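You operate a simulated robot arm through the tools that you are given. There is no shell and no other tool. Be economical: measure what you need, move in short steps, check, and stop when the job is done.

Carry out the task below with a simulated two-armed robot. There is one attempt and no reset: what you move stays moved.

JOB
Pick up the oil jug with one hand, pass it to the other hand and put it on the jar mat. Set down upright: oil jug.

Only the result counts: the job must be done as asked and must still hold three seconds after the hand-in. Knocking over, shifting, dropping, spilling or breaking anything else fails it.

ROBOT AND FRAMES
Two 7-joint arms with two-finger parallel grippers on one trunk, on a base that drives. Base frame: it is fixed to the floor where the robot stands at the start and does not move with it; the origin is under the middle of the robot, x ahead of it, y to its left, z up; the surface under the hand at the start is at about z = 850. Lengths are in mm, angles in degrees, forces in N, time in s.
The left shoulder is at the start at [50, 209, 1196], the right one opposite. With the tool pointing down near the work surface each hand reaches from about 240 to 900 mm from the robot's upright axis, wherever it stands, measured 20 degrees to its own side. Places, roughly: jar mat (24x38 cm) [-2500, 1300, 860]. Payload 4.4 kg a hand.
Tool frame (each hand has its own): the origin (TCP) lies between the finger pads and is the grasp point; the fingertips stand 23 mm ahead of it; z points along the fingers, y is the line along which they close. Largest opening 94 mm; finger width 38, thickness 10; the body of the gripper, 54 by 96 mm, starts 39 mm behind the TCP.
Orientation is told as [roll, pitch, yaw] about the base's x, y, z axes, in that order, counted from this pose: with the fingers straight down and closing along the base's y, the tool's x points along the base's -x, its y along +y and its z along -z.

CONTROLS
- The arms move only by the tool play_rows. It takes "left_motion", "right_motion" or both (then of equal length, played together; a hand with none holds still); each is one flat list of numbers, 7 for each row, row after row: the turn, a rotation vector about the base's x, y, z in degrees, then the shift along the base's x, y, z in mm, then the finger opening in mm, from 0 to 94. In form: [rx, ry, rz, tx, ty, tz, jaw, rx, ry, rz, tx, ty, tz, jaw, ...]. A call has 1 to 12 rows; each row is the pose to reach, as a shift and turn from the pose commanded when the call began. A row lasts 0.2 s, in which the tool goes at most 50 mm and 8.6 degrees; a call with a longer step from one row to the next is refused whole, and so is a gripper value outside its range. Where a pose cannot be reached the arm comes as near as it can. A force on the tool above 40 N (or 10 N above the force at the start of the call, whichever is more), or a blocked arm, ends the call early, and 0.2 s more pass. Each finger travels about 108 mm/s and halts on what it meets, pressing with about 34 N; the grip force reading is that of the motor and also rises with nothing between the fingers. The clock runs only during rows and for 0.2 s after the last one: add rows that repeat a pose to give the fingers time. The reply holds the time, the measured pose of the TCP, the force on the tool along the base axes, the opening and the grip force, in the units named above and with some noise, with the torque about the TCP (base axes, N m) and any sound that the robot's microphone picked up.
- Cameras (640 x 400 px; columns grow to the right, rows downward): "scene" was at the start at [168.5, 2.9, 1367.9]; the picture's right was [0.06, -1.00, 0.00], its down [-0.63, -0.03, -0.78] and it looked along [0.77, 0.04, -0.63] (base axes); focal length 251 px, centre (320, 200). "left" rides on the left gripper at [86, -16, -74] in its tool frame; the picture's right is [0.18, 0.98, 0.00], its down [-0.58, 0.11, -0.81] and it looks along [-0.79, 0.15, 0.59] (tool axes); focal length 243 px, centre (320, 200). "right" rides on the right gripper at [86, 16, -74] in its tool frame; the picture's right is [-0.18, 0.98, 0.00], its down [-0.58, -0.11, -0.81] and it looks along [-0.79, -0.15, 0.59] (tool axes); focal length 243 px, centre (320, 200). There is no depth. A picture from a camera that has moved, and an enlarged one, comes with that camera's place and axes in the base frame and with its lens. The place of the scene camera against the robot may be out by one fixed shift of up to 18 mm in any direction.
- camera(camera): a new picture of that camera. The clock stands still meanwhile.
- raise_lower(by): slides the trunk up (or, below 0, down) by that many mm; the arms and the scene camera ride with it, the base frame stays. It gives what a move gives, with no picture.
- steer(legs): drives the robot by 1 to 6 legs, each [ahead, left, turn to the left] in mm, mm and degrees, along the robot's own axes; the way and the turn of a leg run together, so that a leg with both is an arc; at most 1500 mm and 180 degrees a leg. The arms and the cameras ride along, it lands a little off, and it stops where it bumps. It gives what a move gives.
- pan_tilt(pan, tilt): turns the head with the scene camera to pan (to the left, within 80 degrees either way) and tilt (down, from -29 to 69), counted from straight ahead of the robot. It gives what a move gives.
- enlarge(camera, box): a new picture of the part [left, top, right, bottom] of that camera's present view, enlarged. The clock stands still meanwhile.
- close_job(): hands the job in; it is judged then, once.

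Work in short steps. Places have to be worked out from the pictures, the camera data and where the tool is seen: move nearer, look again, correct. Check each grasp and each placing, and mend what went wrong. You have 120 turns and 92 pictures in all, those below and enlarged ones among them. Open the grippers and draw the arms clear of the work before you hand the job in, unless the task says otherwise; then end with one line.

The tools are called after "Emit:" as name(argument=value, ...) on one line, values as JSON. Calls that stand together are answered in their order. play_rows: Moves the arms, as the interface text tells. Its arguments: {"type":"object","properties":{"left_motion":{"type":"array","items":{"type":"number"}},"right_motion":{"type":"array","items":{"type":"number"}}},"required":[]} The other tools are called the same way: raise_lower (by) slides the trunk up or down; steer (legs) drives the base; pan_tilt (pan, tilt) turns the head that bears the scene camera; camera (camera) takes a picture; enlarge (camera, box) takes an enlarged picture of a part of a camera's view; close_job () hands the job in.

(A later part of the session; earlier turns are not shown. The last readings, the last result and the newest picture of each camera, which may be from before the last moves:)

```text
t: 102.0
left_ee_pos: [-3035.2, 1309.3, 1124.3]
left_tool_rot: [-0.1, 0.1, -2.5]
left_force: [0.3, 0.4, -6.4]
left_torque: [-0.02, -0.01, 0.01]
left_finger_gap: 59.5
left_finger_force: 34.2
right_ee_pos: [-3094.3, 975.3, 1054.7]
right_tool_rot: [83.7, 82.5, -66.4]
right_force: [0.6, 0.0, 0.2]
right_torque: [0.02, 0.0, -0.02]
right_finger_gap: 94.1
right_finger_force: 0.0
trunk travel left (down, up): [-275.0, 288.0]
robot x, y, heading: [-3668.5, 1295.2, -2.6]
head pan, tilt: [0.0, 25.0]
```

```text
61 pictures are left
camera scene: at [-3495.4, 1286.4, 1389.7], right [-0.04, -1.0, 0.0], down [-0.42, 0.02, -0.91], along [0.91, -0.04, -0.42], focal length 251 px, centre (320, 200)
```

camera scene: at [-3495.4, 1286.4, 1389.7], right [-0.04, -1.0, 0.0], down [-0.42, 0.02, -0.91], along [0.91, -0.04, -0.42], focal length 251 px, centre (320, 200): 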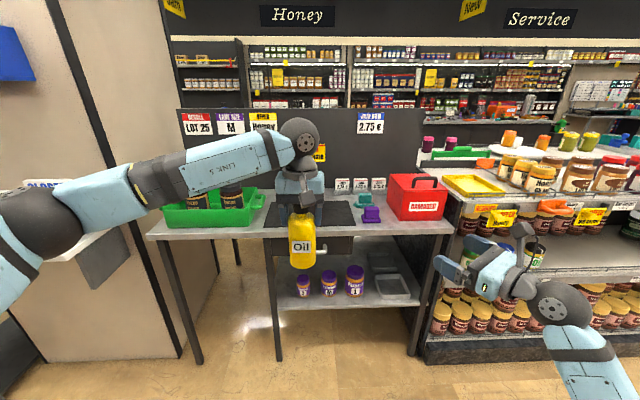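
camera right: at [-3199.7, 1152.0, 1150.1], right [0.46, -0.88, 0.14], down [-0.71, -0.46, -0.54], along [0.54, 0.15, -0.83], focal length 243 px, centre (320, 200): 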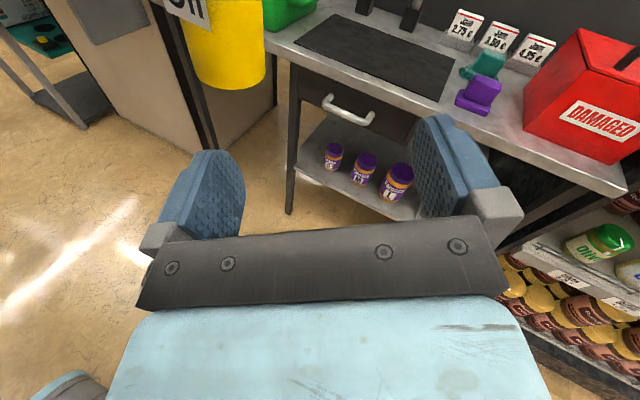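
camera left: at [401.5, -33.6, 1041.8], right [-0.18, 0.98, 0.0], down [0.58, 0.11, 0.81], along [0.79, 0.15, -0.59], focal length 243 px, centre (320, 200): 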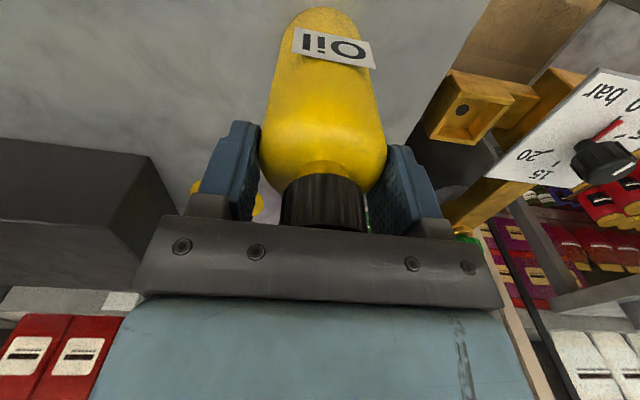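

Trunk and arms are back to normal. That elbow-down posture is too cramped, so instead I return the right hand to its natural side (38° down-tilt grip), and yaw the left hand 180° so its camera faces away from the receiving hand.

Emit:
play_rows(right_motion=[-6.04, -1.19, 5.92, 0, 0, 3, 94, -12.08, -2.39, 11.84, 0, 0, 6, 94, -18.1, -3.58, 17.8, 0, 0, 9, 94, -24.2, -4.78, 23.7, 0, 0, 12, 94, -30.2, -5.97, 29.6, 0, 0, 15, 94, -36.2, -7.16, 35.5, 0, 0, 18, 94, -42.3, -8.36, 41.4, 0, 0, 18, 94, -48.3, -9.55, 47.4, 0, 0, 18, 94, -54.4, -10.75, 53.3, 0, 0, 18, 94, -60.4, -11.9, 59.2, 0, 0, 18, 94, -66.4, -13.1, 65.1, 0, 0, 18, 94, -72.5, -14.3, 71, 0, 0, 18, 94], left_motion=[0, 0, -8.2, 0, 0, 0, 45, 0, 0, -16.4, 0, 0, 0, 45, 0, 0, -24.6, 0, 0, 0, 45, 0, 0, -32.8, 0, 0, 0, 45, 0, 0, -41, 0, 0, 0, 45, 0, 0, -49.2, 0, 0, 0, 45, 0, 0, -57.4, 0, 0, 0, 45, 0, 0, -65.6, 0, 0, 0, 45, 0, 0, -73.8, 0, 0, 0, 45, 0, 0, -82, 0, 0, 0, 45, 0, 0, -90.2, 0, 0, 0, 45, 0, 0, -98.4, 0, 0, 0, 45])

Emit:
camera(camera="scene")

```text
t: 104.6
left_ee_pos: [-3061.8, 1286.1, 1087.4]
left_tool_rot: [9.8, -2.1, -68.5]
left_force: [1.2, -0.4, -5.2]
left_torque: [0.0, 0.08, -0.01]
left_finger_gap: 59.7
left_finger_force: 33.8
left hand out of reach, approached as far as the arm can: row 8, 9, 10, 11, 12
right_ee_pos: [-3094.9, 973.1, 1075.5]
right_tool_rot: [32.5, 17.0, -31.7]
right_force: [-0.5, -0.4, -0.7]
right_torque: [0.03, -0.01, -0.01]
right_finger_gap: 94.1
right_finger_force: 0.1
trunk travel left (down, up): [-275.0, 288.0]
robot x, y, heading: [-3673.2, 1297.6, -2.5]
head pan, tilt: [0.0, 25.0]
```

```text
60 pictures are left
camera scene: at [-3498.0, 1283.7, 1390.0], right [-0.04, -1.0, 0.0], down [-0.42, 0.02, -0.91], along [0.91, -0.04, -0.42], focal length 251 px, centre (320, 200)
```

scene: 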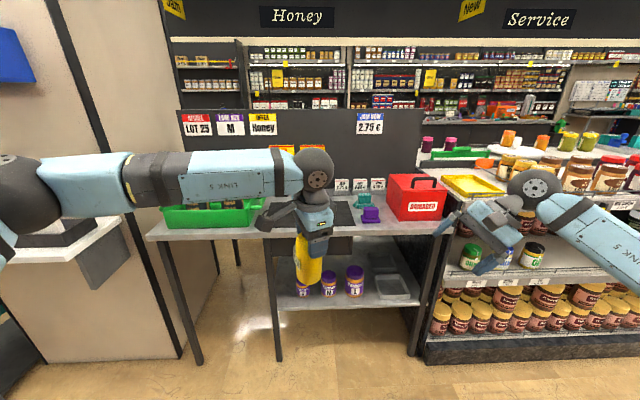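

The left wrist hit its yaw limit (jug leaned ~10° but is held). I reverse the yaw in a few rows and watch, while the right hand continues returning.

Emit:
play_rows(right_motion=[-6.04, -1.19, 5.92, 0, 0, 0, 94, -12.08, -2.39, 11.84, 0, 0, 0, 94, -18.1, -3.58, 17.8, 0, 0, 0, 94, -24.2, -4.78, 23.7, 0, 0, 0, 94, -30.2, -5.97, 29.6, 0, 0, 0, 94, -36.2, -7.16, 35.5, 0, 0, 0, 94], left_motion=[0, 0, 8.2, 0, 0, 0, 45, 0, 0, 16.4, 0, 0, 0, 45, 0, 0, 24.6, 0, 0, 0, 45, 0, 0, 32.8, 0, 0, 0, 45, 0, 0, 41, 0, 0, 0, 45, 0, 0, 49.2, 0, 0, 0, 45])

```text
t: 106.0
left_ee_pos: [-3060.4, 1287.5, 1083.8]
left_tool_rot: [9.7, -2.1, -19.2]
left_force: [-0.1, 0.6, -5.7]
left_torque: [-0.07, 0.02, 0.02]
left_finger_gap: 59.9
left_finger_force: 33.8
right_ee_pos: [-3092.9, 976.1, 1074.4]
right_tool_rot: [-0.2, 0.1, 0.0]
right_force: [1.0, 0.1, 0.4]
right_torque: [-0.01, 0.01, 0.01]
right_finger_gap: 94.2
right_finger_force: 0.0
trunk travel left (down, up): [-275.0, 288.0]
robot x, y, heading: [-3673.3, 1290.4, -2.5]
head pan, tilt: [0.0, 25.0]
```

Both readings are clear: the right hand is neutral again; the left holds the jug leaning 10°. I level the left hand and raise it to z≈1126, and raise the right while tilting it to point 30° below horizontal.

Emit:
play_rows(left_motion=[-2.3, 0.92, 4.75, 5, 3, 10, 45, -4.6, 1.85, 9.5, 10, 6, 20, 45, -6.9, 2.8, 14.25, 15, 9, 30, 45, -9.26, 3.7, 19, 20, 12, 42, 45, -9.26, 3.7, 19, 20, 12, 42, 45, -9.26, 3.7, 19, 20, 12, 42, 45, -9.26, 3.7, 19, 20, 12, 42, 45, -9.26, 3.7, 19, 20, 12, 42, 45], right_motion=[0, -8.5, 0, -5, -5, 22, 94, 0, -17, 0, -10, -10, 44, 94, 0, -25.5, 0, -15, -15, 66, 94, 0, -34, 0, -20, -20, 88, 94, 0, -42.5, 0, -25, -25, 110, 94, 0, -51, 0, -30, -30, 130, 94, 0, -59.5, 0, -35, -35, 150, 94, 0, -60, 0, -35, -35, 150, 94])

Emit:
camera(camera="scene")

Emit:
camera(camera="left")

```text
t: 107.8
left_ee_pos: [-3042.4, 1300.7, 1125.4]
left_tool_rot: [0.0, -0.1, -0.1]
left_force: [0.7, 0.8, -6.6]
left_torque: [-0.02, -0.02, 0.01]
left_finger_gap: 59.3
left_finger_force: 33.7
right_ee_pos: [-3128.3, 940.8, 1224.7]
right_tool_rot: [-0.2, -60.0, -0.1]
right_force: [-0.2, -0.4, -0.8]
right_torque: [0.01, 0.03, 0.03]
right_finger_gap: 94.0
right_finger_force: 0.1
trunk travel left (down, up): [-275.0, 288.0]
robot x, y, heading: [-3675.1, 1293.9, -2.2]
head pan, tilt: [0.0, 25.0]
```

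```text
59 pictures are left
camera scene: at [-3495.2, 1285.9, 1389.7], right [-0.04, -1.0, 0.0], down [-0.42, 0.02, -0.91], along [0.91, -0.04, -0.42], focal length 251 px, centre (320, 200)
```

scene: 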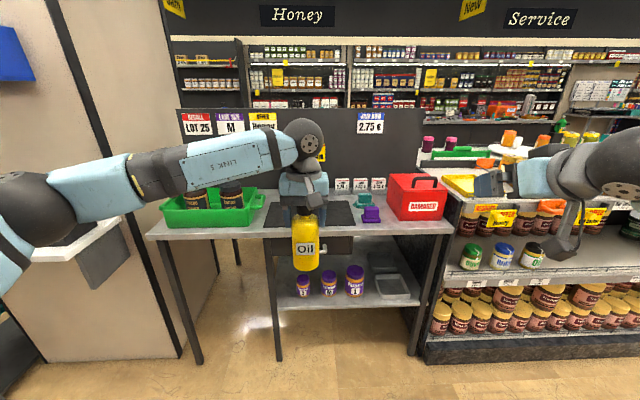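

```text
58 pictures are left
camera left: at [-3126.8, 1284.1, 1199.5], right [-0.18, 0.98, 0.0], down [0.58, 0.11, 0.81], along [0.79, 0.15, -0.59], focal length 243 px, centre (320, 200)
```

left: 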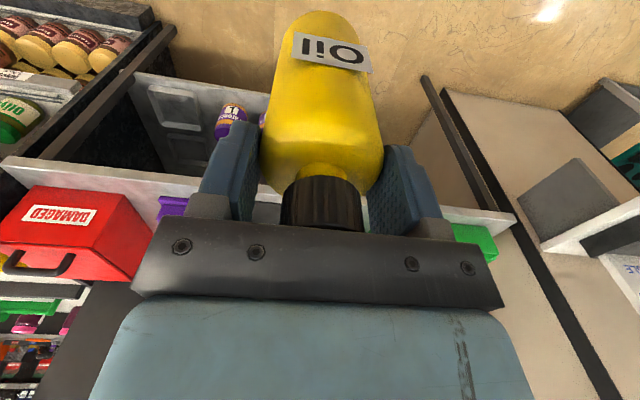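

Jug is level again. The natural tilted grip clears the left hand, so I can pass it right here: right hand set to 35° below horizontal and moved to a stand-off ~130 mm behind the jug, level with its lower body.

Emit:
play_rows(right_motion=[0, 2.5, 0, -20, 20, -25, 94, 0, 5, 0, -41, 40, -50, 94, 0, 5, 0, -62, 60, -75, 94, 0, 5, 0, -62, 90, -105, 94, 0, 5, 0, -62, 125, -135, 94, 0, 5, 0, -62, 165, -159, 94, 0, 5, 0, -62, 205, -159, 94, 0, 5, 0, -62, 245, -159, 94, 0, 5, 0, -62, 285, -159, 94, 0, 5, 0, -62, 325, -159, 94, 0, 5, 0, -62, 360, -159, 94, 0, 5, 0, -62, 360, -159, 94])

Emit:
camera(camera="scene")

Emit:
camera(camera="right")

```text
t: 110.4
left_ee_pos: [-3042.1, 1299.4, 1125.7]
left_tool_rot: [0.2, 0.0, -0.1]
left_force: [0.3, -0.6, -6.6]
left_torque: [-0.01, 0.0, 0.01]
left_finger_gap: 59.8
left_finger_force: 34.2
right_ee_pos: [-3189.6, 1301.5, 1065.4]
right_tool_rot: [0.0, -54.9, -0.1]
right_force: [-0.5, 0.2, 0.4]
right_torque: [0.0, -0.02, 0.01]
right_finger_gap: 93.9
right_finger_force: 0.1
trunk travel left (down, up): [-275.0, 288.0]
robot x, y, heading: [-3671.3, 1295.4, -2.6]
head pan, tilt: [0.0, 25.0]
```

```text
57 pictures are left
camera scene: at [-3495.6, 1284.7, 1389.8], right [-0.04, -1.0, 0.0], down [-0.42, 0.02, -0.91], along [0.91, -0.04, -0.42], focal length 251 px, centre (320, 200)
```

scene: 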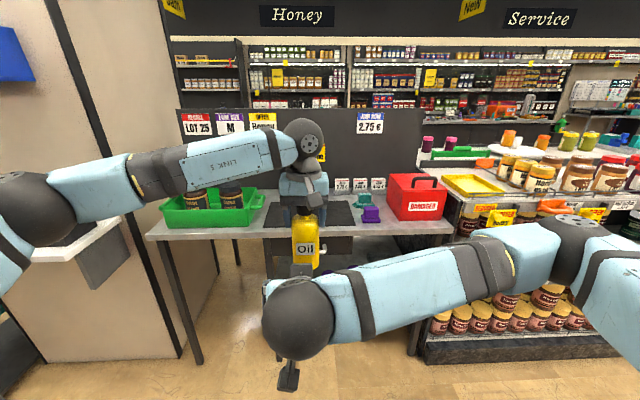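

```text
56 pictures are left
camera right: at [-3299.0, 1317.7, 1036.4], right [0.11, 0.98, 0.15], down [-0.33, -0.11, 0.94], along [0.94, -0.15, 0.31], focal length 243 px, centre (320, 200)
```

right: 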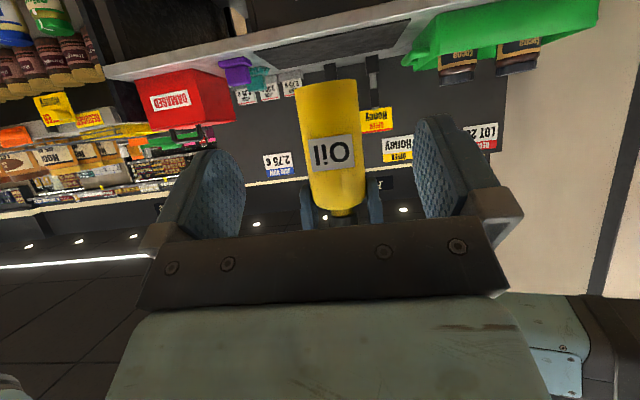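

Alignment is good: the jug sits between the open right fingers. I advance 100 mm and check clearances.

Emit:
play_rows(right_motion=[0, 0, 0, 30, -1, 0, 94, 0, 0, 0, 60, -1, 0, 94, 0, 0, 0, 85, -1, 0, 94, 0, 0, 0, 105, -1, 0, 94, 0, 0, 0, 105, -1, 0, 94])

Emit:
camera(camera="right")

Emit:
camera(camera="left")

Emit:
enlarge(camera="scene", box=[220, 110, 420, 260])

```text
t: 111.6
left_ee_pos: [-3042.8, 1300.3, 1125.9]
left_tool_rot: [0.0, -0.1, -0.2]
left_force: [-0.3, -0.4, -6.6]
left_torque: [0.01, 0.0, 0.0]
left_finger_gap: 59.6
left_finger_force: 34.0
right_ee_pos: [-3084.8, 1302.5, 1064.5]
right_tool_rot: [0.0, -55.0, 0.0]
right_force: [-0.5, 0.0, 0.8]
right_torque: [0.01, -0.01, -0.02]
right_finger_gap: 93.9
right_finger_force: 0.0
trunk travel left (down, up): [-275.0, 288.0]
robot x, y, heading: [-3669.3, 1291.8, -2.4]
head pan, tilt: [0.0, 25.0]
```

```text
55 pictures are left
camera right: at [-3193.3, 1317.3, 1036.6], right [0.11, 0.98, 0.15], down [-0.33, -0.11, 0.94], along [0.94, -0.15, 0.31], focal length 243 px, centre (320, 200)
```

right: 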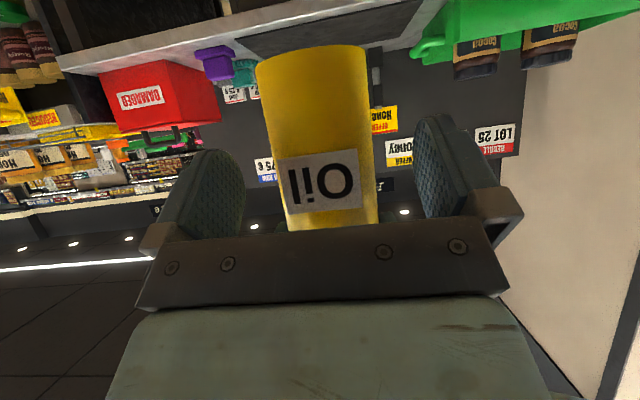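

```text
54 pictures are left
camera left: at [-3127.3, 1283.9, 1199.9], right [-0.18, 0.98, 0.0], down [0.58, 0.11, 0.81], along [0.79, 0.15, -0.59], focal length 243 px, centre (320, 200)
```

left: 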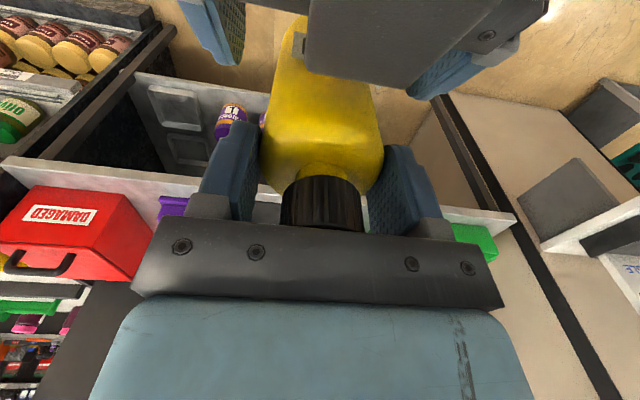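

```text
2.67 times, centred on (320, 185) of scene
camera zoom: at [-3495.8, 1285.7, 1389.8], right [-0.04, -1.0, 0.0], down [-0.42, 0.02, -0.91], along [0.91, -0.04, -0.42], focal length 669 px, centre (320, 240)
```

zoom: 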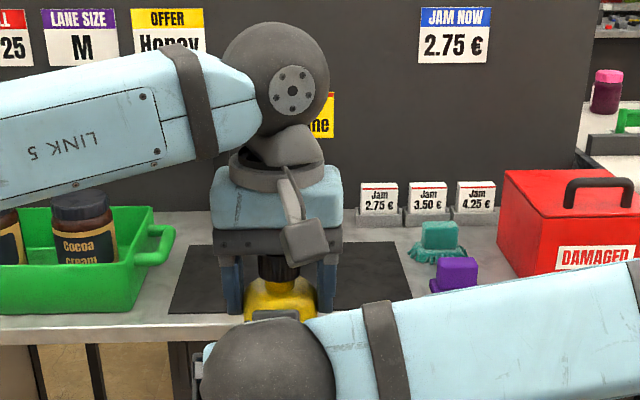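

Clearances look fine. I advance the last 25 mm and close the right fingers on the lower body.

Emit:
play_rows(right_motion=[0, 0, 0, 12, -2, 1, 94, 0, 0, 0, 25, -2, 1, 94, 0, 0, 0, 25, -2, 1, 94, 0, 0, 0, 25, -2, 1, 75, 0, 0, 0, 25, -2, 1, 60, 0, 0, 0, 25, -2, 1, 48, 0, 0, 0, 25, -2, 1, 45, 0, 0, 0, 25, -2, 1, 45])

Emit:
camera(camera="right")

Emit:
camera(camera="left")

```text
t: 113.4
left_ee_pos: [-3041.9, 1300.4, 1126.2]
left_tool_rot: [-0.1, 0.1, 0.0]
left_force: [24.5, -6.7, -8.9]
left_torque: [-0.37, -0.51, 0.08]
left_finger_gap: 59.9
left_finger_force: 34.0
right_ee_pos: [-3060.0, 1299.5, 1066.5]
right_tool_rot: [-0.2, -54.9, 0.1]
right_force: [-25.2, 6.9, 2.4]
right_torque: [-0.12, -1.05, 0.02]
right_finger_gap: 59.5
right_finger_force: 33.7
trunk travel left (down, up): [-275.0, 288.0]
robot x, y, heading: [-3670.2, 1292.1, -2.4]
head pan, tilt: [0.0, 25.0]
```

```text
52 pictures are left
camera right: at [-3170.5, 1315.6, 1037.6], right [0.11, 0.98, 0.15], down [-0.33, -0.11, 0.94], along [0.94, -0.15, 0.31], focal length 243 px, centre (320, 200)
```

right: 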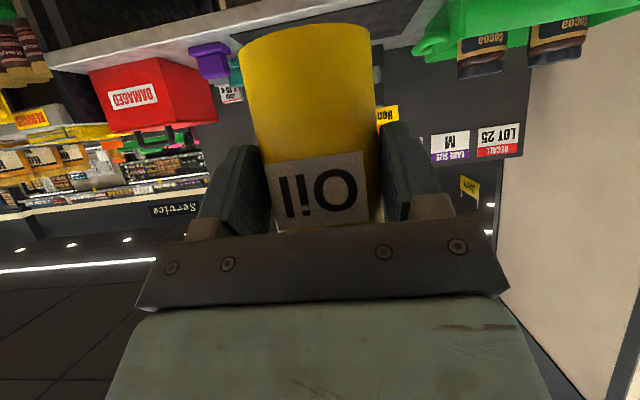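

```text
51 pictures are left
camera left: at [-3127.0, 1283.8, 1199.8], right [-0.18, 0.98, 0.0], down [0.58, 0.11, 0.81], along [0.79, 0.15, -0.59], focal length 243 px, centre (320, 200)
```

left: 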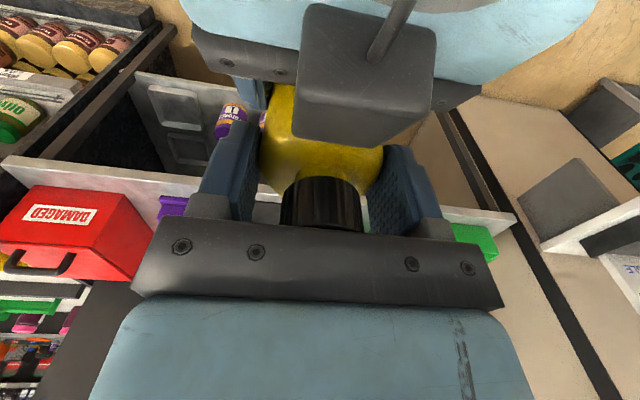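

Right fingers grip at 59.5 mm, but a 25 N push in x shows the palm presses the jug, and a grey part shows in the left view. I look at the scene closely before going on.

Emit:
enlarge(camera="scene", box=[220, 110, 420, 260])

```text
2.67 times, centred on (320, 185) of scene
camera zoom: at [-3495.6, 1285.7, 1389.8], right [-0.04, -1.0, 0.0], down [-0.42, 0.02, -0.91], along [0.91, -0.04, -0.42], focal length 669 px, centre (320, 240)
```

zoom: 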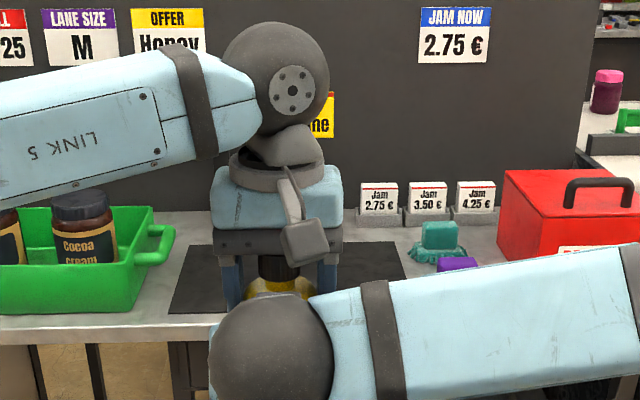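

The force line acts at z≈1106, i.e. the palm's top edge is touching the jug. I reopen the right fingers, back off 4 mm and close again.

Emit:
play_rows(right_motion=[0, 0, 0, 0, 0, 0, 70, 0, 0, 0, -2, 0, 0, 80, 0, 0, 0, -4, 0, 0, 80, 0, 0, 0, -4, 0, 0, 80, 0, 0, 0, -4, 0, 0, 62, 0, 0, 0, -4, 0, 0, 50, 0, 0, 0, -4, 0, 0, 45, 0, 0, 0, -4, 0, 0, 45])

Emit:
enlarge(camera="left", box=[160, 0, 520, 225])

```text
t: 115.2
left_ee_pos: [-3043.0, 1298.3, 1126.1]
left_tool_rot: [0.1, 0.0, -0.1]
left_force: [-11.0, -16.8, -3.7]
left_torque: [-0.59, 0.46, 0.16]
left_finger_gap: 59.5
left_finger_force: 33.7
right_ee_pos: [-3064.0, 1298.6, 1065.6]
right_tool_rot: [-0.1, -54.9, 0.1]
right_force: [11.0, 17.9, 0.2]
right_torque: [-0.37, 0.29, 0.18]
right_finger_gap: 59.1
right_finger_force: 34.2
trunk travel left (down, up): [-275.0, 288.0]
robot x, y, heading: [-3669.8, 1292.1, -2.5]
head pan, tilt: [0.0, 25.0]
```

```text
1.78 times, centred on (340, 112) of left
camera zoom: at [-3127.9, 1283.2, 1200.0], right [-0.18, 0.98, 0.0], down [0.58, 0.11, 0.81], along [0.79, 0.14, -0.59], focal length 431 px, centre (284, 356)
```

zoom: 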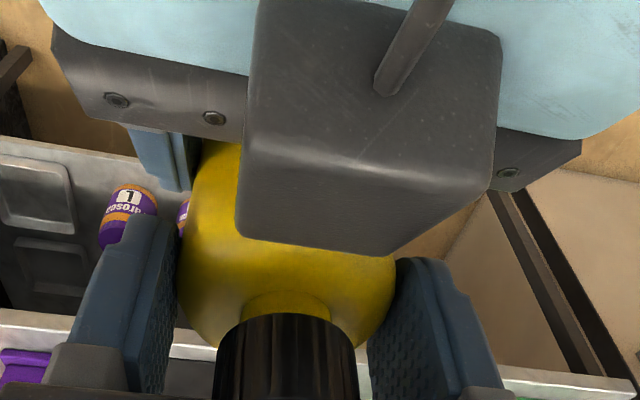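

The right hand now grips with only modest internal forces. I relieve them by shifting the right hand 1 mm in x and 2 mm in y.

Emit:
play_rows(right_motion=[0, 0, 0, 0.5, 1, 0, 45, 0, 0, 0, 1, 2, 0, 45, 0, 0, 0, 1, 2, 0, 45])

```text
t: 116.0
left_ee_pos: [-3042.0, 1301.6, 1124.4]
left_tool_rot: [0.2, 0.0, -0.2]
left_force: [-4.7, -8.6, -4.8]
left_torque: [-0.87, 0.32, -0.19]
left_finger_gap: 59.5
left_finger_force: 34.0
right_ee_pos: [-3062.7, 1300.5, 1064.7]
right_tool_rot: [-0.1, -54.9, 0.1]
right_force: [4.1, 9.5, 0.5]
right_torque: [0.37, 0.01, 0.38]
right_finger_gap: 58.9
right_finger_force: 34.3
trunk travel left (down, up): [-275.0, 288.0]
robot x, y, heading: [-3669.1, 1293.8, -2.4]
head pan, tilt: [0.0, 25.0]
```

Forces dropped. Now the left hand opens and the right takes the load; I read before lifting the left away.

Emit:
play_rows(left_motion=[0, 0, 0, 0, 0, 0, 62, 0, 0, 0, 0, 0, 0, 70, 0, 0, 0, 0, 0, 0, 85, 0, 0, 0, 0, 0, 0, 94, 0, 0, 0, 0, 0, 0, 94], right_motion=[0, 0, 0, 0, 1, 0, 45, 0, 0, 0, 0, 1, 0, 45, 0, 0, 0, 0, 1, 0, 45, 0, 0, 0, 0, 1, 0, 45, 0, 0, 0, 0, 1, 0, 45])

Emit:
camera(camera="left")

Emit:
camera(camera="right")

```text
t: 117.2
left_ee_pos: [-3041.9, 1301.0, 1125.5]
left_tool_rot: [0.1, 0.1, -0.1]
left_force: [0.3, 0.5, -0.1]
left_torque: [0.02, -0.01, -0.02]
left_finger_gap: 94.3
left_finger_force: 0.1
right_ee_pos: [-3062.7, 1301.1, 1065.7]
right_tool_rot: [-0.1, -54.9, 0.0]
right_force: [0.3, -1.9, -1.0]
right_torque: [-0.26, 0.19, -0.08]
right_finger_gap: 59.1
right_finger_force: 33.9
trunk travel left (down, up): [-275.0, 288.0]
robot x, y, heading: [-3673.5, 1295.2, -2.4]
head pan, tilt: [0.0, 25.0]
```

```text
48 pictures are left
camera left: at [-3127.1, 1284.0, 1199.8], right [-0.18, 0.98, 0.0], down [0.58, 0.11, 0.81], along [0.79, 0.15, -0.59], focal length 243 px, centre (320, 200)
```

left: 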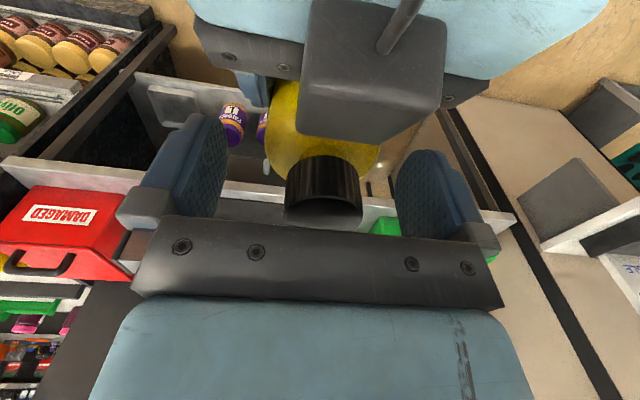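

```text
47 pictures are left
camera right: at [-3172.8, 1317.1, 1038.0], right [0.11, 0.98, 0.15], down [-0.33, -0.11, 0.94], along [0.94, -0.15, 0.31], focal length 243 px, centre (320, 200)
```

right: 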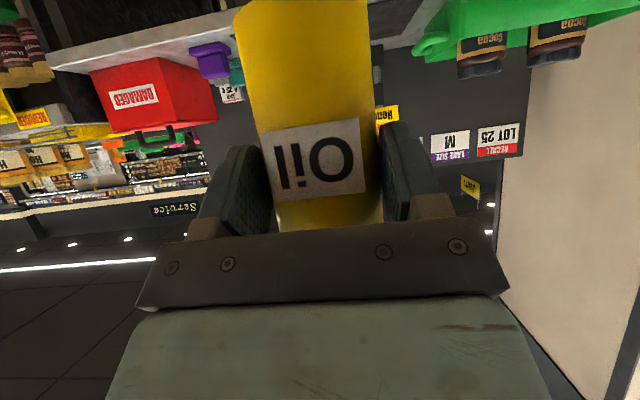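

The jug seems to have shifted a bit in the right grip, and the force reading is unclear. I hold for a moment and look again from the scene.

Emit:
play_rows(right_motion=[0, 0, 0, 0, 0, 0, 45, 0, 0, 0, 0, 0, 0, 45])

Emit:
enlarge(camera="left", box=[160, 0, 520, 225])

Emit:
camera(camera="right")

```text
t: 117.8
left_ee_pos: [-3041.3, 1300.2, 1124.9]
left_tool_rot: [0.0, 0.0, -0.1]
left_force: [0.6, -0.3, 0.0]
left_torque: [0.01, -0.01, 0.01]
left_finger_gap: 94.0
left_finger_force: 0.1
right_ee_pos: [-3062.2, 1301.1, 1066.1]
right_tool_rot: [-0.1, -54.9, 0.0]
right_force: [0.1, 2.0, 0.4]
right_torque: [0.16, 0.09, 0.03]
right_finger_gap: 59.3
right_finger_force: 33.9
trunk travel left (down, up): [-275.0, 288.0]
robot x, y, heading: [-3670.6, 1296.7, -2.7]
head pan, tilt: [0.0, 25.0]
```

```text
1.78 times, centred on (340, 112) of left
camera zoom: at [-3127.2, 1283.9, 1199.8], right [-0.18, 0.98, 0.0], down [0.58, 0.11, 0.81], along [0.79, 0.15, -0.59], focal length 431 px, centre (284, 356)
```

zoom: 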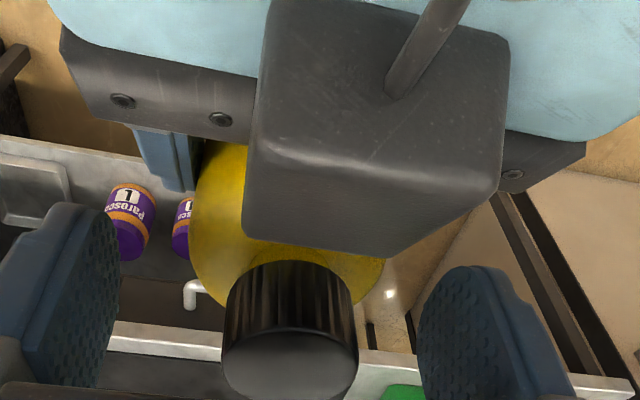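

```text
45 pictures are left
camera right: at [-3172.8, 1317.1, 1038.0], right [0.11, 0.98, 0.15], down [-0.33, -0.11, 0.94], along [0.94, -0.15, 0.31], focal length 243 px, centre (320, 200)
```

right: 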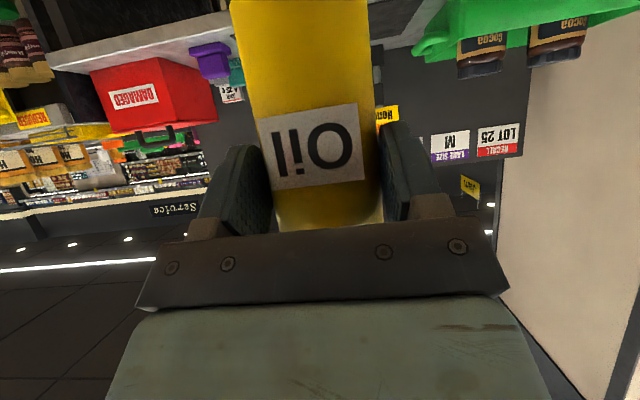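

The jug is slowly sliding down in the right grip. I lower the left hand 12 mm and close it at once to catch the jug.

Emit:
play_rows(left_motion=[0, 0, 0, 0, 0, -12, 75, 0, 0, 0, 0, 0, -12, 45, 0, 0, 0, 0, 0, -12, 40, 0, 0, 0, 0, 0, -12, 40])

Emit:
enlarge(camera="left", box=[160, 0, 520, 225])

Emit:
camera(camera="right")

```text
t: 118.8
left_ee_pos: [-3042.5, 1301.1, 1113.0]
left_tool_rot: [0.1, -0.1, -0.2]
left_force: [-0.5, 6.0, 0.0]
left_torque: [-0.2, -0.04, -0.09]
left_finger_gap: 59.4
left_finger_force: 34.3
right_ee_pos: [-3062.9, 1301.6, 1066.7]
right_tool_rot: [-0.1, -54.9, -0.1]
right_force: [0.6, -6.0, -0.4]
right_torque: [0.53, 0.19, -0.02]
right_finger_gap: 59.3
right_finger_force: 33.4
trunk travel left (down, up): [-275.0, 288.0]
robot x, y, heading: [-3670.0, 1292.8, -2.4]
head pan, tilt: [0.0, 25.0]
```

```text
1.78 times, centred on (340, 112) of left
camera zoom: at [-3127.1, 1284.4, 1188.1], right [-0.18, 0.98, 0.0], down [0.58, 0.11, 0.81], along [0.79, 0.15, -0.59], focal length 431 px, centre (284, 356)
```

zoom: 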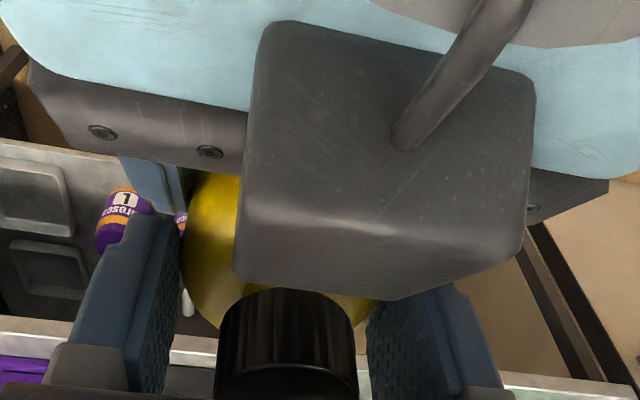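

```text
43 pictures are left
camera right: at [-3172.6, 1316.9, 1038.0], right [0.11, 0.98, 0.15], down [-0.33, -0.11, 0.94], along [0.94, -0.15, 0.31], focal length 243 px, centre (320, 200)
```

right: 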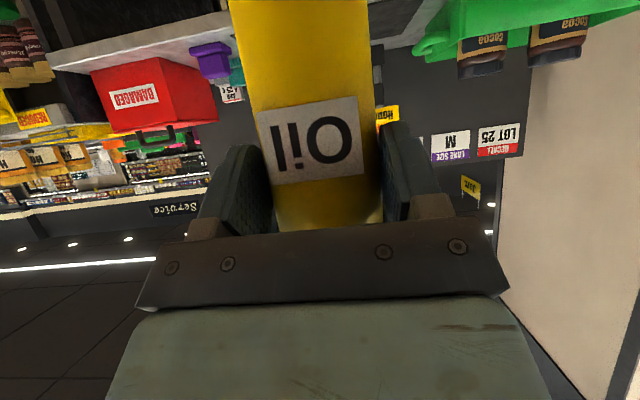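

Caught: both hands hold the jug at 59.4 mm. I open the right hand and back it off so the left carries it alone, then inspect.

Emit:
play_rows(right_motion=[0, 0, 0, 0, 0, 0, 70, 0, 0, 0, 0, 0, 0, 94, 0, 0, 0, -5, 0, 0, 94, 0, 0, 0, -30, 0, 0, 94, 0, 0, 0, -60, 0, 0, 94, 0, 0, 0, -100, 0, 0, 94, 0, 0, 0, -100, 0, 0, 94])

Emit:
camera(camera="right")

Emit:
camera(camera="scene")

Emit:
camera(camera="left")

```text
t: 120.4
left_ee_pos: [-3041.2, 1299.8, 1113.2]
left_tool_rot: [0.1, 0.0, -0.1]
left_force: [0.0, -0.5, 0.0]
left_torque: [-0.01, -0.02, -0.02]
left_finger_gap: 59.1
left_finger_force: 33.8
right_ee_pos: [-3162.7, 1299.1, 1065.7]
right_tool_rot: [-0.2, -54.9, 0.0]
right_force: [-0.2, -0.4, -1.1]
right_torque: [-0.01, 0.02, 0.02]
right_finger_gap: 94.2
right_finger_force: 0.0
trunk travel left (down, up): [-275.0, 288.0]
robot x, y, heading: [-3669.8, 1295.2, -2.4]
head pan, tilt: [0.0, 25.0]
```

```text
42 pictures are left
camera right: at [-3272.8, 1314.8, 1037.8], right [0.11, 0.98, 0.15], down [-0.33, -0.11, 0.94], along [0.94, -0.15, 0.31], focal length 243 px, centre (320, 200)
```

right: 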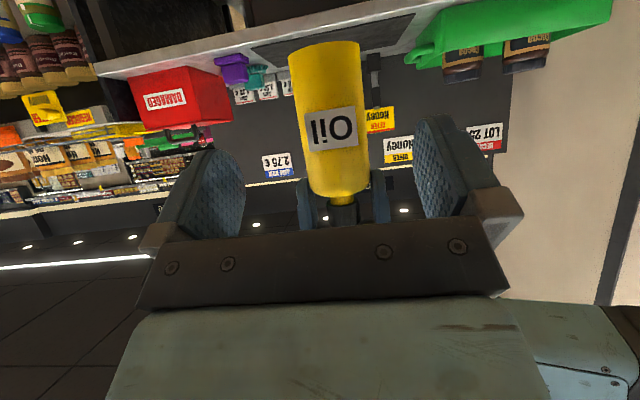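

```text
41 pictures are left
camera scene: at [-3495.0, 1285.5, 1389.7], right [-0.04, -1.0, 0.0], down [-0.42, 0.02, -0.91], along [0.91, -0.04, -0.42], focal length 251 px, centre (320, 200)
```

scene: 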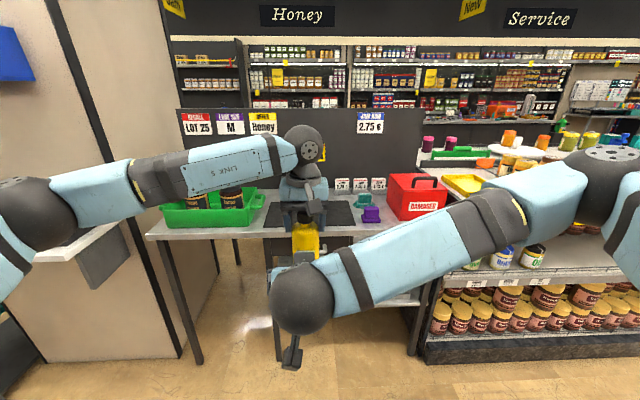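

```text
40 pictures are left
camera left: at [-3126.6, 1284.1, 1187.9], right [-0.18, 0.98, 0.0], down [0.58, 0.11, 0.81], along [0.79, 0.15, -0.59], focal length 243 px, centre (320, 200)
```

left: 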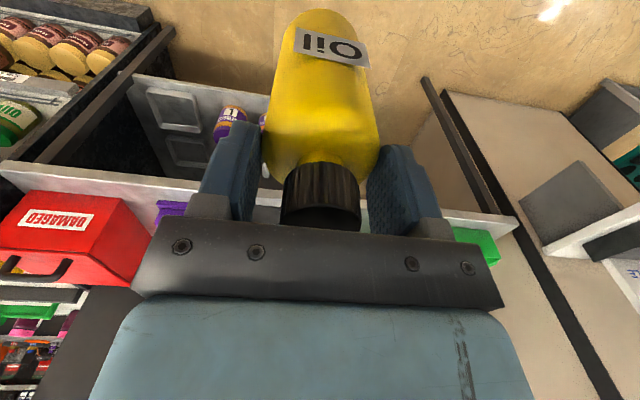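

The left reads 0 N though it seems to hold the jug. I wait briefly and compare its view to check for creep.

Emit:
play_rows(left_motion=[0, 0, 0, 0, 0, 0, 30, 0, 0, 0, 0, 0, 0, 30, 0, 0, 0, 0, 0, 0, 30], right_motion=[0, 0, 0, 0, 0, 0, 94, 0, 0, 0, 0, 0, 0, 94, 0, 0, 0, 0, 0, 0, 94])

Emit:
camera(camera="left")

```text
t: 121.2
left_ee_pos: [-3041.9, 1300.1, 1114.1]
left_tool_rot: [0.0, 0.0, 0.0]
left_force: [-0.1, 0.0, 0.5]
left_torque: [0.01, 0.0, -0.01]
left_finger_gap: 59.4
left_finger_force: 34.5
right_ee_pos: [-3163.9, 1299.4, 1066.4]
right_tool_rot: [-0.1, -54.9, 0.0]
right_force: [0.0, -0.1, 1.2]
right_torque: [-0.02, 0.0, -0.01]
right_finger_gap: 93.8
right_finger_force: 0.1
trunk travel left (down, up): [-275.0, 288.0]
robot x, y, heading: [-3670.7, 1293.7, -2.3]
head pan, tilt: [0.0, 25.0]
```

```text
39 pictures are left
camera left: at [-3127.2, 1284.3, 1188.2], right [-0.18, 0.98, 0.0], down [0.58, 0.11, 0.81], along [0.79, 0.15, -0.59], focal length 243 px, centre (320, 200)
```

left: 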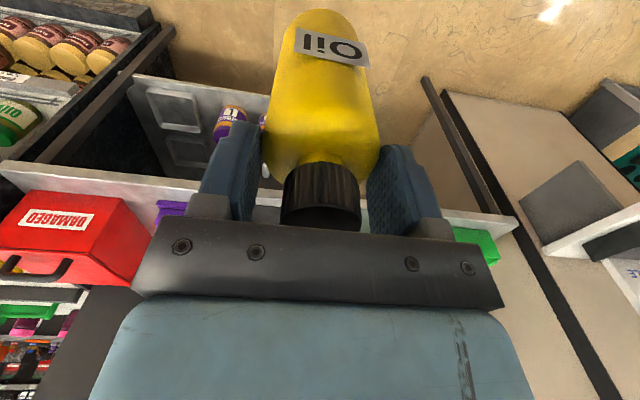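

No creep: the left hand holds firmly (its force reading just re-zeroed), jug base at z≈989. The right slipped because only its finger edges touched; I retry with a flatter 27° tilt, so the pads reach fully around the jug, at 68 mm above its base.

Emit:
play_rows(right_motion=[0, -4, 0, 0, 0, -4, 94, 0, -8, 0, 0, 0, -8, 94, 0, -8, 0, 35, 0, -8, 94, 0, -8, 0, 65, 0, -8, 94, 0, -8, 0, 90, 1, -8, 94, 0, -8, 0, 104, 1, -8, 94, 0, -8, 0, 104, 1, -8, 94])

Emit:
camera(camera="right")

Emit:
camera(camera="left")

```text
t: 122.8
left_ee_pos: [-3042.2, 1300.3, 1113.0]
left_tool_rot: [0.0, 0.0, -0.1]
left_force: [0.1, -0.6, -0.1]
left_torque: [0.03, 0.03, 0.01]
left_finger_gap: 59.2
left_finger_force: 33.6
right_ee_pos: [-3059.9, 1303.4, 1058.3]
right_tool_rot: [-0.3, -62.9, 0.0]
right_force: [0.1, -0.1, -0.3]
right_torque: [0.02, 0.0, -0.01]
right_finger_gap: 94.0
right_finger_force: 0.0
trunk travel left (down, up): [-275.0, 288.0]
robot x, y, heading: [-3671.7, 1297.3, -2.4]
head pan, tilt: [0.0, 25.0]
```

```text
38 pictures are left
camera right: at [-3164.3, 1318.4, 1015.3], right [0.09, 0.98, 0.16], down [-0.45, -0.11, 0.88], along [0.89, -0.15, 0.44], focal length 243 px, centre (320, 200)
```

right: 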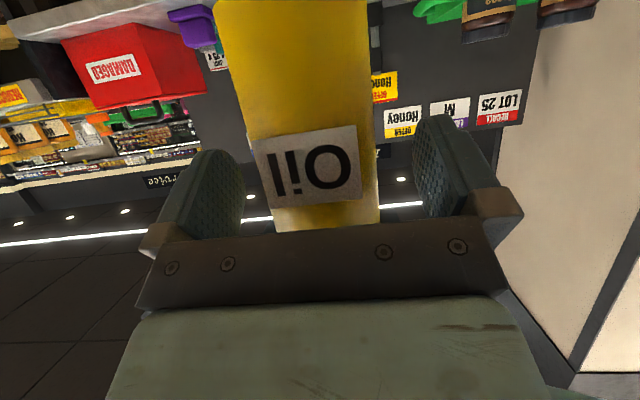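

```text
37 pictures are left
camera left: at [-3127.3, 1284.3, 1188.3], right [-0.18, 0.98, 0.0], down [0.58, 0.11, 0.81], along [0.79, 0.15, -0.59], focal length 243 px, centre (320, 200)
```

left: 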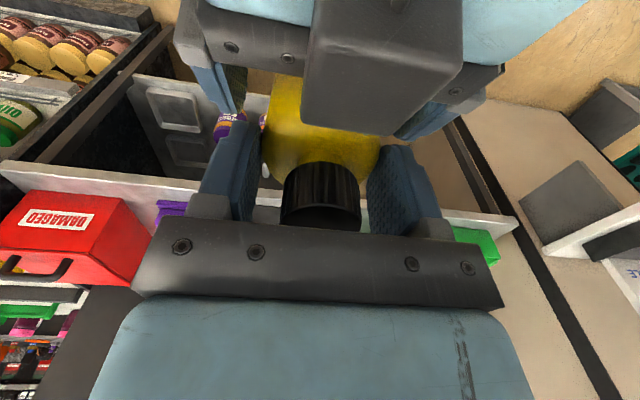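

No contact yet and the fingers straddle the jug. I go 3 mm further, centre in y, and close.

Emit:
play_rows(right_motion=[0, 0, 0, 2, -3, 0, 94, 0, 0, 0, 3, -3, 0, 94, 0, 0, 0, 3, -3, 0, 75, 0, 0, 0, 3, -3, 0, 60, 0, 0, 0, 3, -3, 0, 45, 0, 0, 0, 3, -3, 0, 30, 0, 0, 0, 3, -3, 0, 30])

Emit:
camera(camera="right")

```text
t: 124.4
left_ee_pos: [-3042.3, 1299.6, 1114.1]
left_tool_rot: [0.1, 0.0, -0.2]
left_force: [-0.8, -10.4, 0.1]
left_torque: [-0.65, 0.0, -0.03]
left_finger_gap: 59.4
left_finger_force: 34.2
right_ee_pos: [-3056.3, 1299.6, 1059.2]
right_tool_rot: [-0.1, -62.9, 0.0]
right_force: [1.1, 10.6, 0.1]
right_torque: [0.15, 0.06, 0.16]
right_finger_gap: 59.3
right_finger_force: 33.8
trunk travel left (down, up): [-275.0, 288.0]
robot x, y, heading: [-3672.7, 1294.0, -2.6]
head pan, tilt: [0.0, 25.0]
```

```text
36 pictures are left
camera right: at [-3161.3, 1315.8, 1015.3], right [0.08, 0.98, 0.16], down [-0.45, -0.11, 0.88], along [0.89, -0.15, 0.44], focal length 243 px, centre (320, 200)
```

right: 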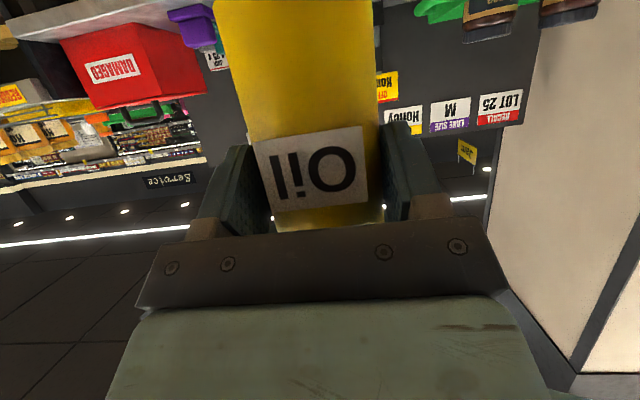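

Good grip: no push in x, only 10 N sideways. I relieve that by +1.5 mm in y, then open the left only slightly (66 mm) so it can catch again, and check for creep.

Emit:
play_rows(right_motion=[0, 0, 0, 0, 1.5, 0, 30, 0, 0, 0, 0, 1.5, 0, 30, 0, 0, 0, 0, 1.5, 0, 30, 0, 0, 0, 0, 1.5, 0, 30], left_motion=[0, 0, 0, 0, 0, 0, 30, 0, 0, 0, 0, 0, 0, 30, 0, 0, 0, 0, 0, 0, 68, 0, 0, 0, 0, 0, 0, 68])

Emit:
camera(camera="right")

```text
t: 125.4
left_ee_pos: [-3042.5, 1300.9, 1113.9]
left_tool_rot: [0.1, -0.1, -0.2]
left_force: [-0.4, -0.4, -0.3]
left_torque: [0.01, 0.0, -0.01]
left_finger_gap: 68.1
left_finger_force: 0.1
right_ee_pos: [-3055.4, 1301.6, 1058.8]
right_tool_rot: [-0.3, -62.8, 0.0]
right_force: [0.2, -0.4, 0.9]
right_torque: [0.01, 0.05, 0.01]
right_finger_gap: 59.5
right_finger_force: 33.7
trunk travel left (down, up): [-275.0, 288.0]
robot x, y, heading: [-3674.7, 1292.6, -2.5]
head pan, tilt: [0.0, 25.0]
```

```text
35 pictures are left
camera right: at [-3160.5, 1316.8, 1015.2], right [0.09, 0.98, 0.16], down [-0.45, -0.11, 0.89], along [0.89, -0.15, 0.44], focal length 243 px, centre (320, 200)
```

right: 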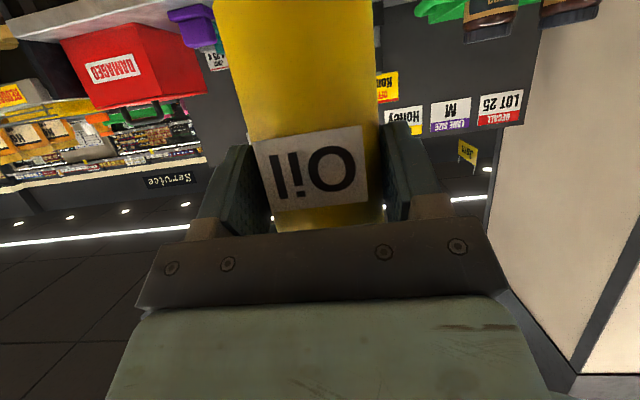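

The jug stays put in the right grip. I hold another 0.8 s with the left just open to be sure.

Emit:
play_rows(right_motion=[0, 0, 0, 0, 0, 0, 30, 0, 0, 0, 0, 0, 0, 30, 0, 0, 0, 0, 0, 0, 30, 0, 0, 0, 0, 0, 0, 30])

Emit:
camera(camera="right")

```text
t: 126.4
left_ee_pos: [-3042.5, 1300.7, 1113.4]
left_tool_rot: [0.1, 0.0, -0.1]
left_force: [-0.6, 0.3, 0.3]
left_torque: [0.03, -0.01, 0.01]
left_finger_gap: 67.8
left_finger_force: 0.1
right_ee_pos: [-3056.5, 1300.0, 1057.7]
right_tool_rot: [-0.1, -62.9, 0.0]
right_force: [0.0, 0.1, -0.7]
right_torque: [0.02, 0.07, -0.03]
right_finger_gap: 59.4
right_finger_force: 34.2
trunk travel left (down, up): [-275.0, 288.0]
robot x, y, heading: [-3670.0, 1293.4, -2.4]
head pan, tilt: [0.0, 25.0]
```

```text
34 pictures are left
camera right: at [-3160.6, 1316.9, 1015.4], right [0.09, 0.98, 0.16], down [-0.45, -0.11, 0.88], along [0.89, -0.15, 0.44], focal length 243 px, centre (320, 200)
```

right: 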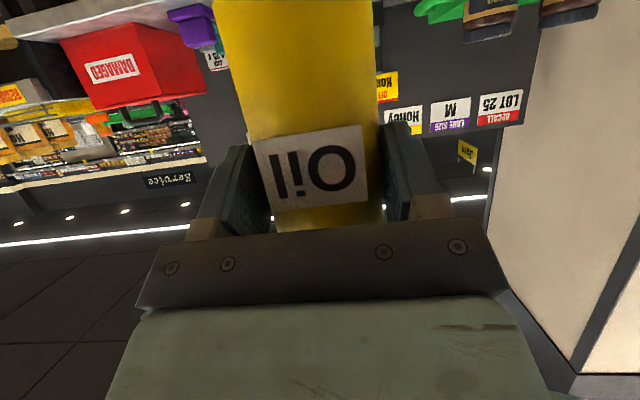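

No creep at all: the right hand has the jug. The left opens fully, rises straight up and moves aside.

Emit:
play_rows(left_motion=[0, 0, 0, 0, 0, 0, 94, 0, 0, 0, 0, 0, 15, 94, 0, 0, 0, 0, 0, 45, 94, 0, 0, 0, 0, 0, 80, 94, 0, 0, 0, 0, 0, 115, 94, 0, 0, 0, 0, 0, 140, 94, 0, 0, 0, 0, 40, 150, 94, 0, 0, 0, 0, 85, 150, 94, 0, 0, 0, -20, 125, 150, 94, 0, 0, 0, -50, 160, 150, 94, 0, 0, 0, -80, 195, 150, 94, 0, 0, 0, -80, 195, 150, 94])

Emit:
camera(camera="scene")

Emit:
camera(camera="left")

```text
t: 129.0
left_ee_pos: [-3121.5, 1491.3, 1263.8]
left_tool_rot: [0.2, 0.1, -0.1]
left_force: [0.1, 0.4, -0.4]
left_torque: [-0.04, -0.01, -0.03]
left_finger_gap: 93.8
left_finger_force: 0.0
right_ee_pos: [-3054.8, 1299.6, 1057.2]
right_tool_rot: [0.0, -62.9, -0.1]
right_force: [0.2, -0.2, 0.1]
right_torque: [0.0, 0.07, 0.01]
right_finger_gap: 59.4
right_finger_force: 33.6
trunk travel left (down, up): [-275.0, 288.0]
robot x, y, heading: [-3675.0, 1293.9, -2.2]
head pan, tilt: [0.0, 25.0]
```

```text
33 pictures are left
camera scene: at [-3494.7, 1284.6, 1389.6], right [-0.04, -1.0, 0.0], down [-0.42, 0.02, -0.91], along [0.9, -0.04, -0.42], focal length 251 px, centre (320, 200)
```

scene: 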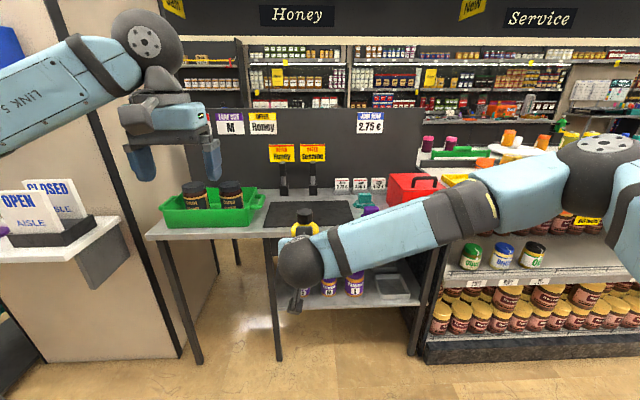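

```text
32 pictures are left
camera left: at [-3207.4, 1475.3, 1339.1], right [-0.18, 0.98, 0.0], down [0.58, 0.11, 0.81], along [0.79, 0.15, -0.59], focal length 243 px, centre (320, 200)
```

left: 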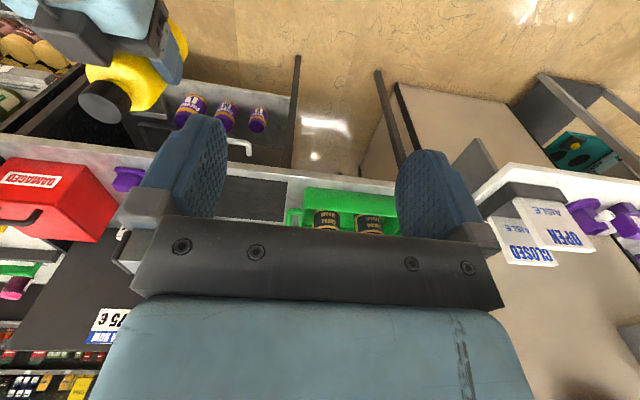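

The handover worked. From this view the mat spans about x -2600…-2370, y 1100…1480, with the table edge at x≈-2670. I drive 420 mm forward with the jug high (base z≈989).

Emit:
steer(legs=[[420, 18, 0]])

Emit:
pan_tilt(pan=0, tilt=42)

Emit:
camera(camera="scene")

Emit:
camera(camera="left")

```text
t: 131.6
left_ee_pos: [-2711.4, 1494.2, 1264.5]
left_tool_rot: [0.1, 0.0, 0.0]
left_force: [-0.9, 0.0, -0.6]
left_torque: [-0.02, 0.04, 0.01]
left_finger_gap: 93.9
left_finger_force: 0.1
right_ee_pos: [-2643.7, 1303.2, 1058.2]
right_tool_rot: [0.0, -62.9, 0.1]
right_force: [-0.1, -0.5, 0.7]
right_torque: [0.0, 0.08, -0.03]
right_finger_gap: 59.7
right_finger_force: 34.0
trunk travel left (down, up): [-275.0, 288.0]
robot x, y, heading: [-3261.7, 1298.2, -2.3]
head pan, tilt: [0.0, 25.0]
```

```text
t: 132.3
left_ee_pos: [-2711.4, 1494.0, 1264.6]
left_tool_rot: [0.0, 0.0, 0.0]
left_force: [1.0, -0.3, -0.2]
left_torque: [-0.01, 0.02, 0.01]
left_finger_gap: 94.1
left_finger_force: 0.0
right_ee_pos: [-2644.2, 1302.2, 1057.5]
right_tool_rot: [-0.1, -63.0, 0.0]
right_force: [1.0, 0.5, -0.3]
right_torque: [0.0, 0.06, -0.01]
right_finger_gap: 59.6
right_finger_force: 34.1
trunk travel left (down, up): [-275.0, 288.0]
robot x, y, heading: [-3262.6, 1296.1, -1.9]
head pan, tilt: [0.0, 42.0]
```

```text
31 pictures are left
camera scene: at [-3093.2, 1287.5, 1363.6], right [-0.04, -1.0, 0.0], down [-0.67, 0.03, -0.74], along [0.74, -0.03, -0.67], focal length 251 px, centre (320, 200)
```

scene: 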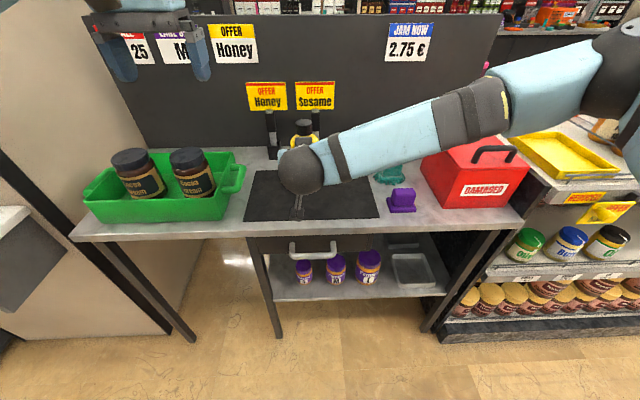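

```text
30 pictures are left
camera left: at [-2797.4, 1478.2, 1339.5], right [-0.18, 0.98, 0.0], down [0.58, 0.11, 0.81], along [0.79, 0.15, -0.59], focal length 243 px, centre (320, 200)
```

left: 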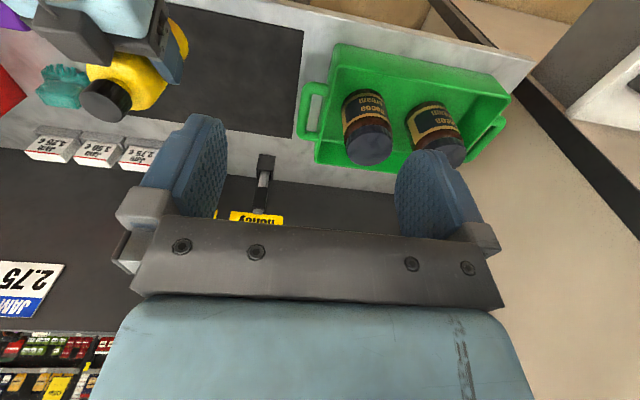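

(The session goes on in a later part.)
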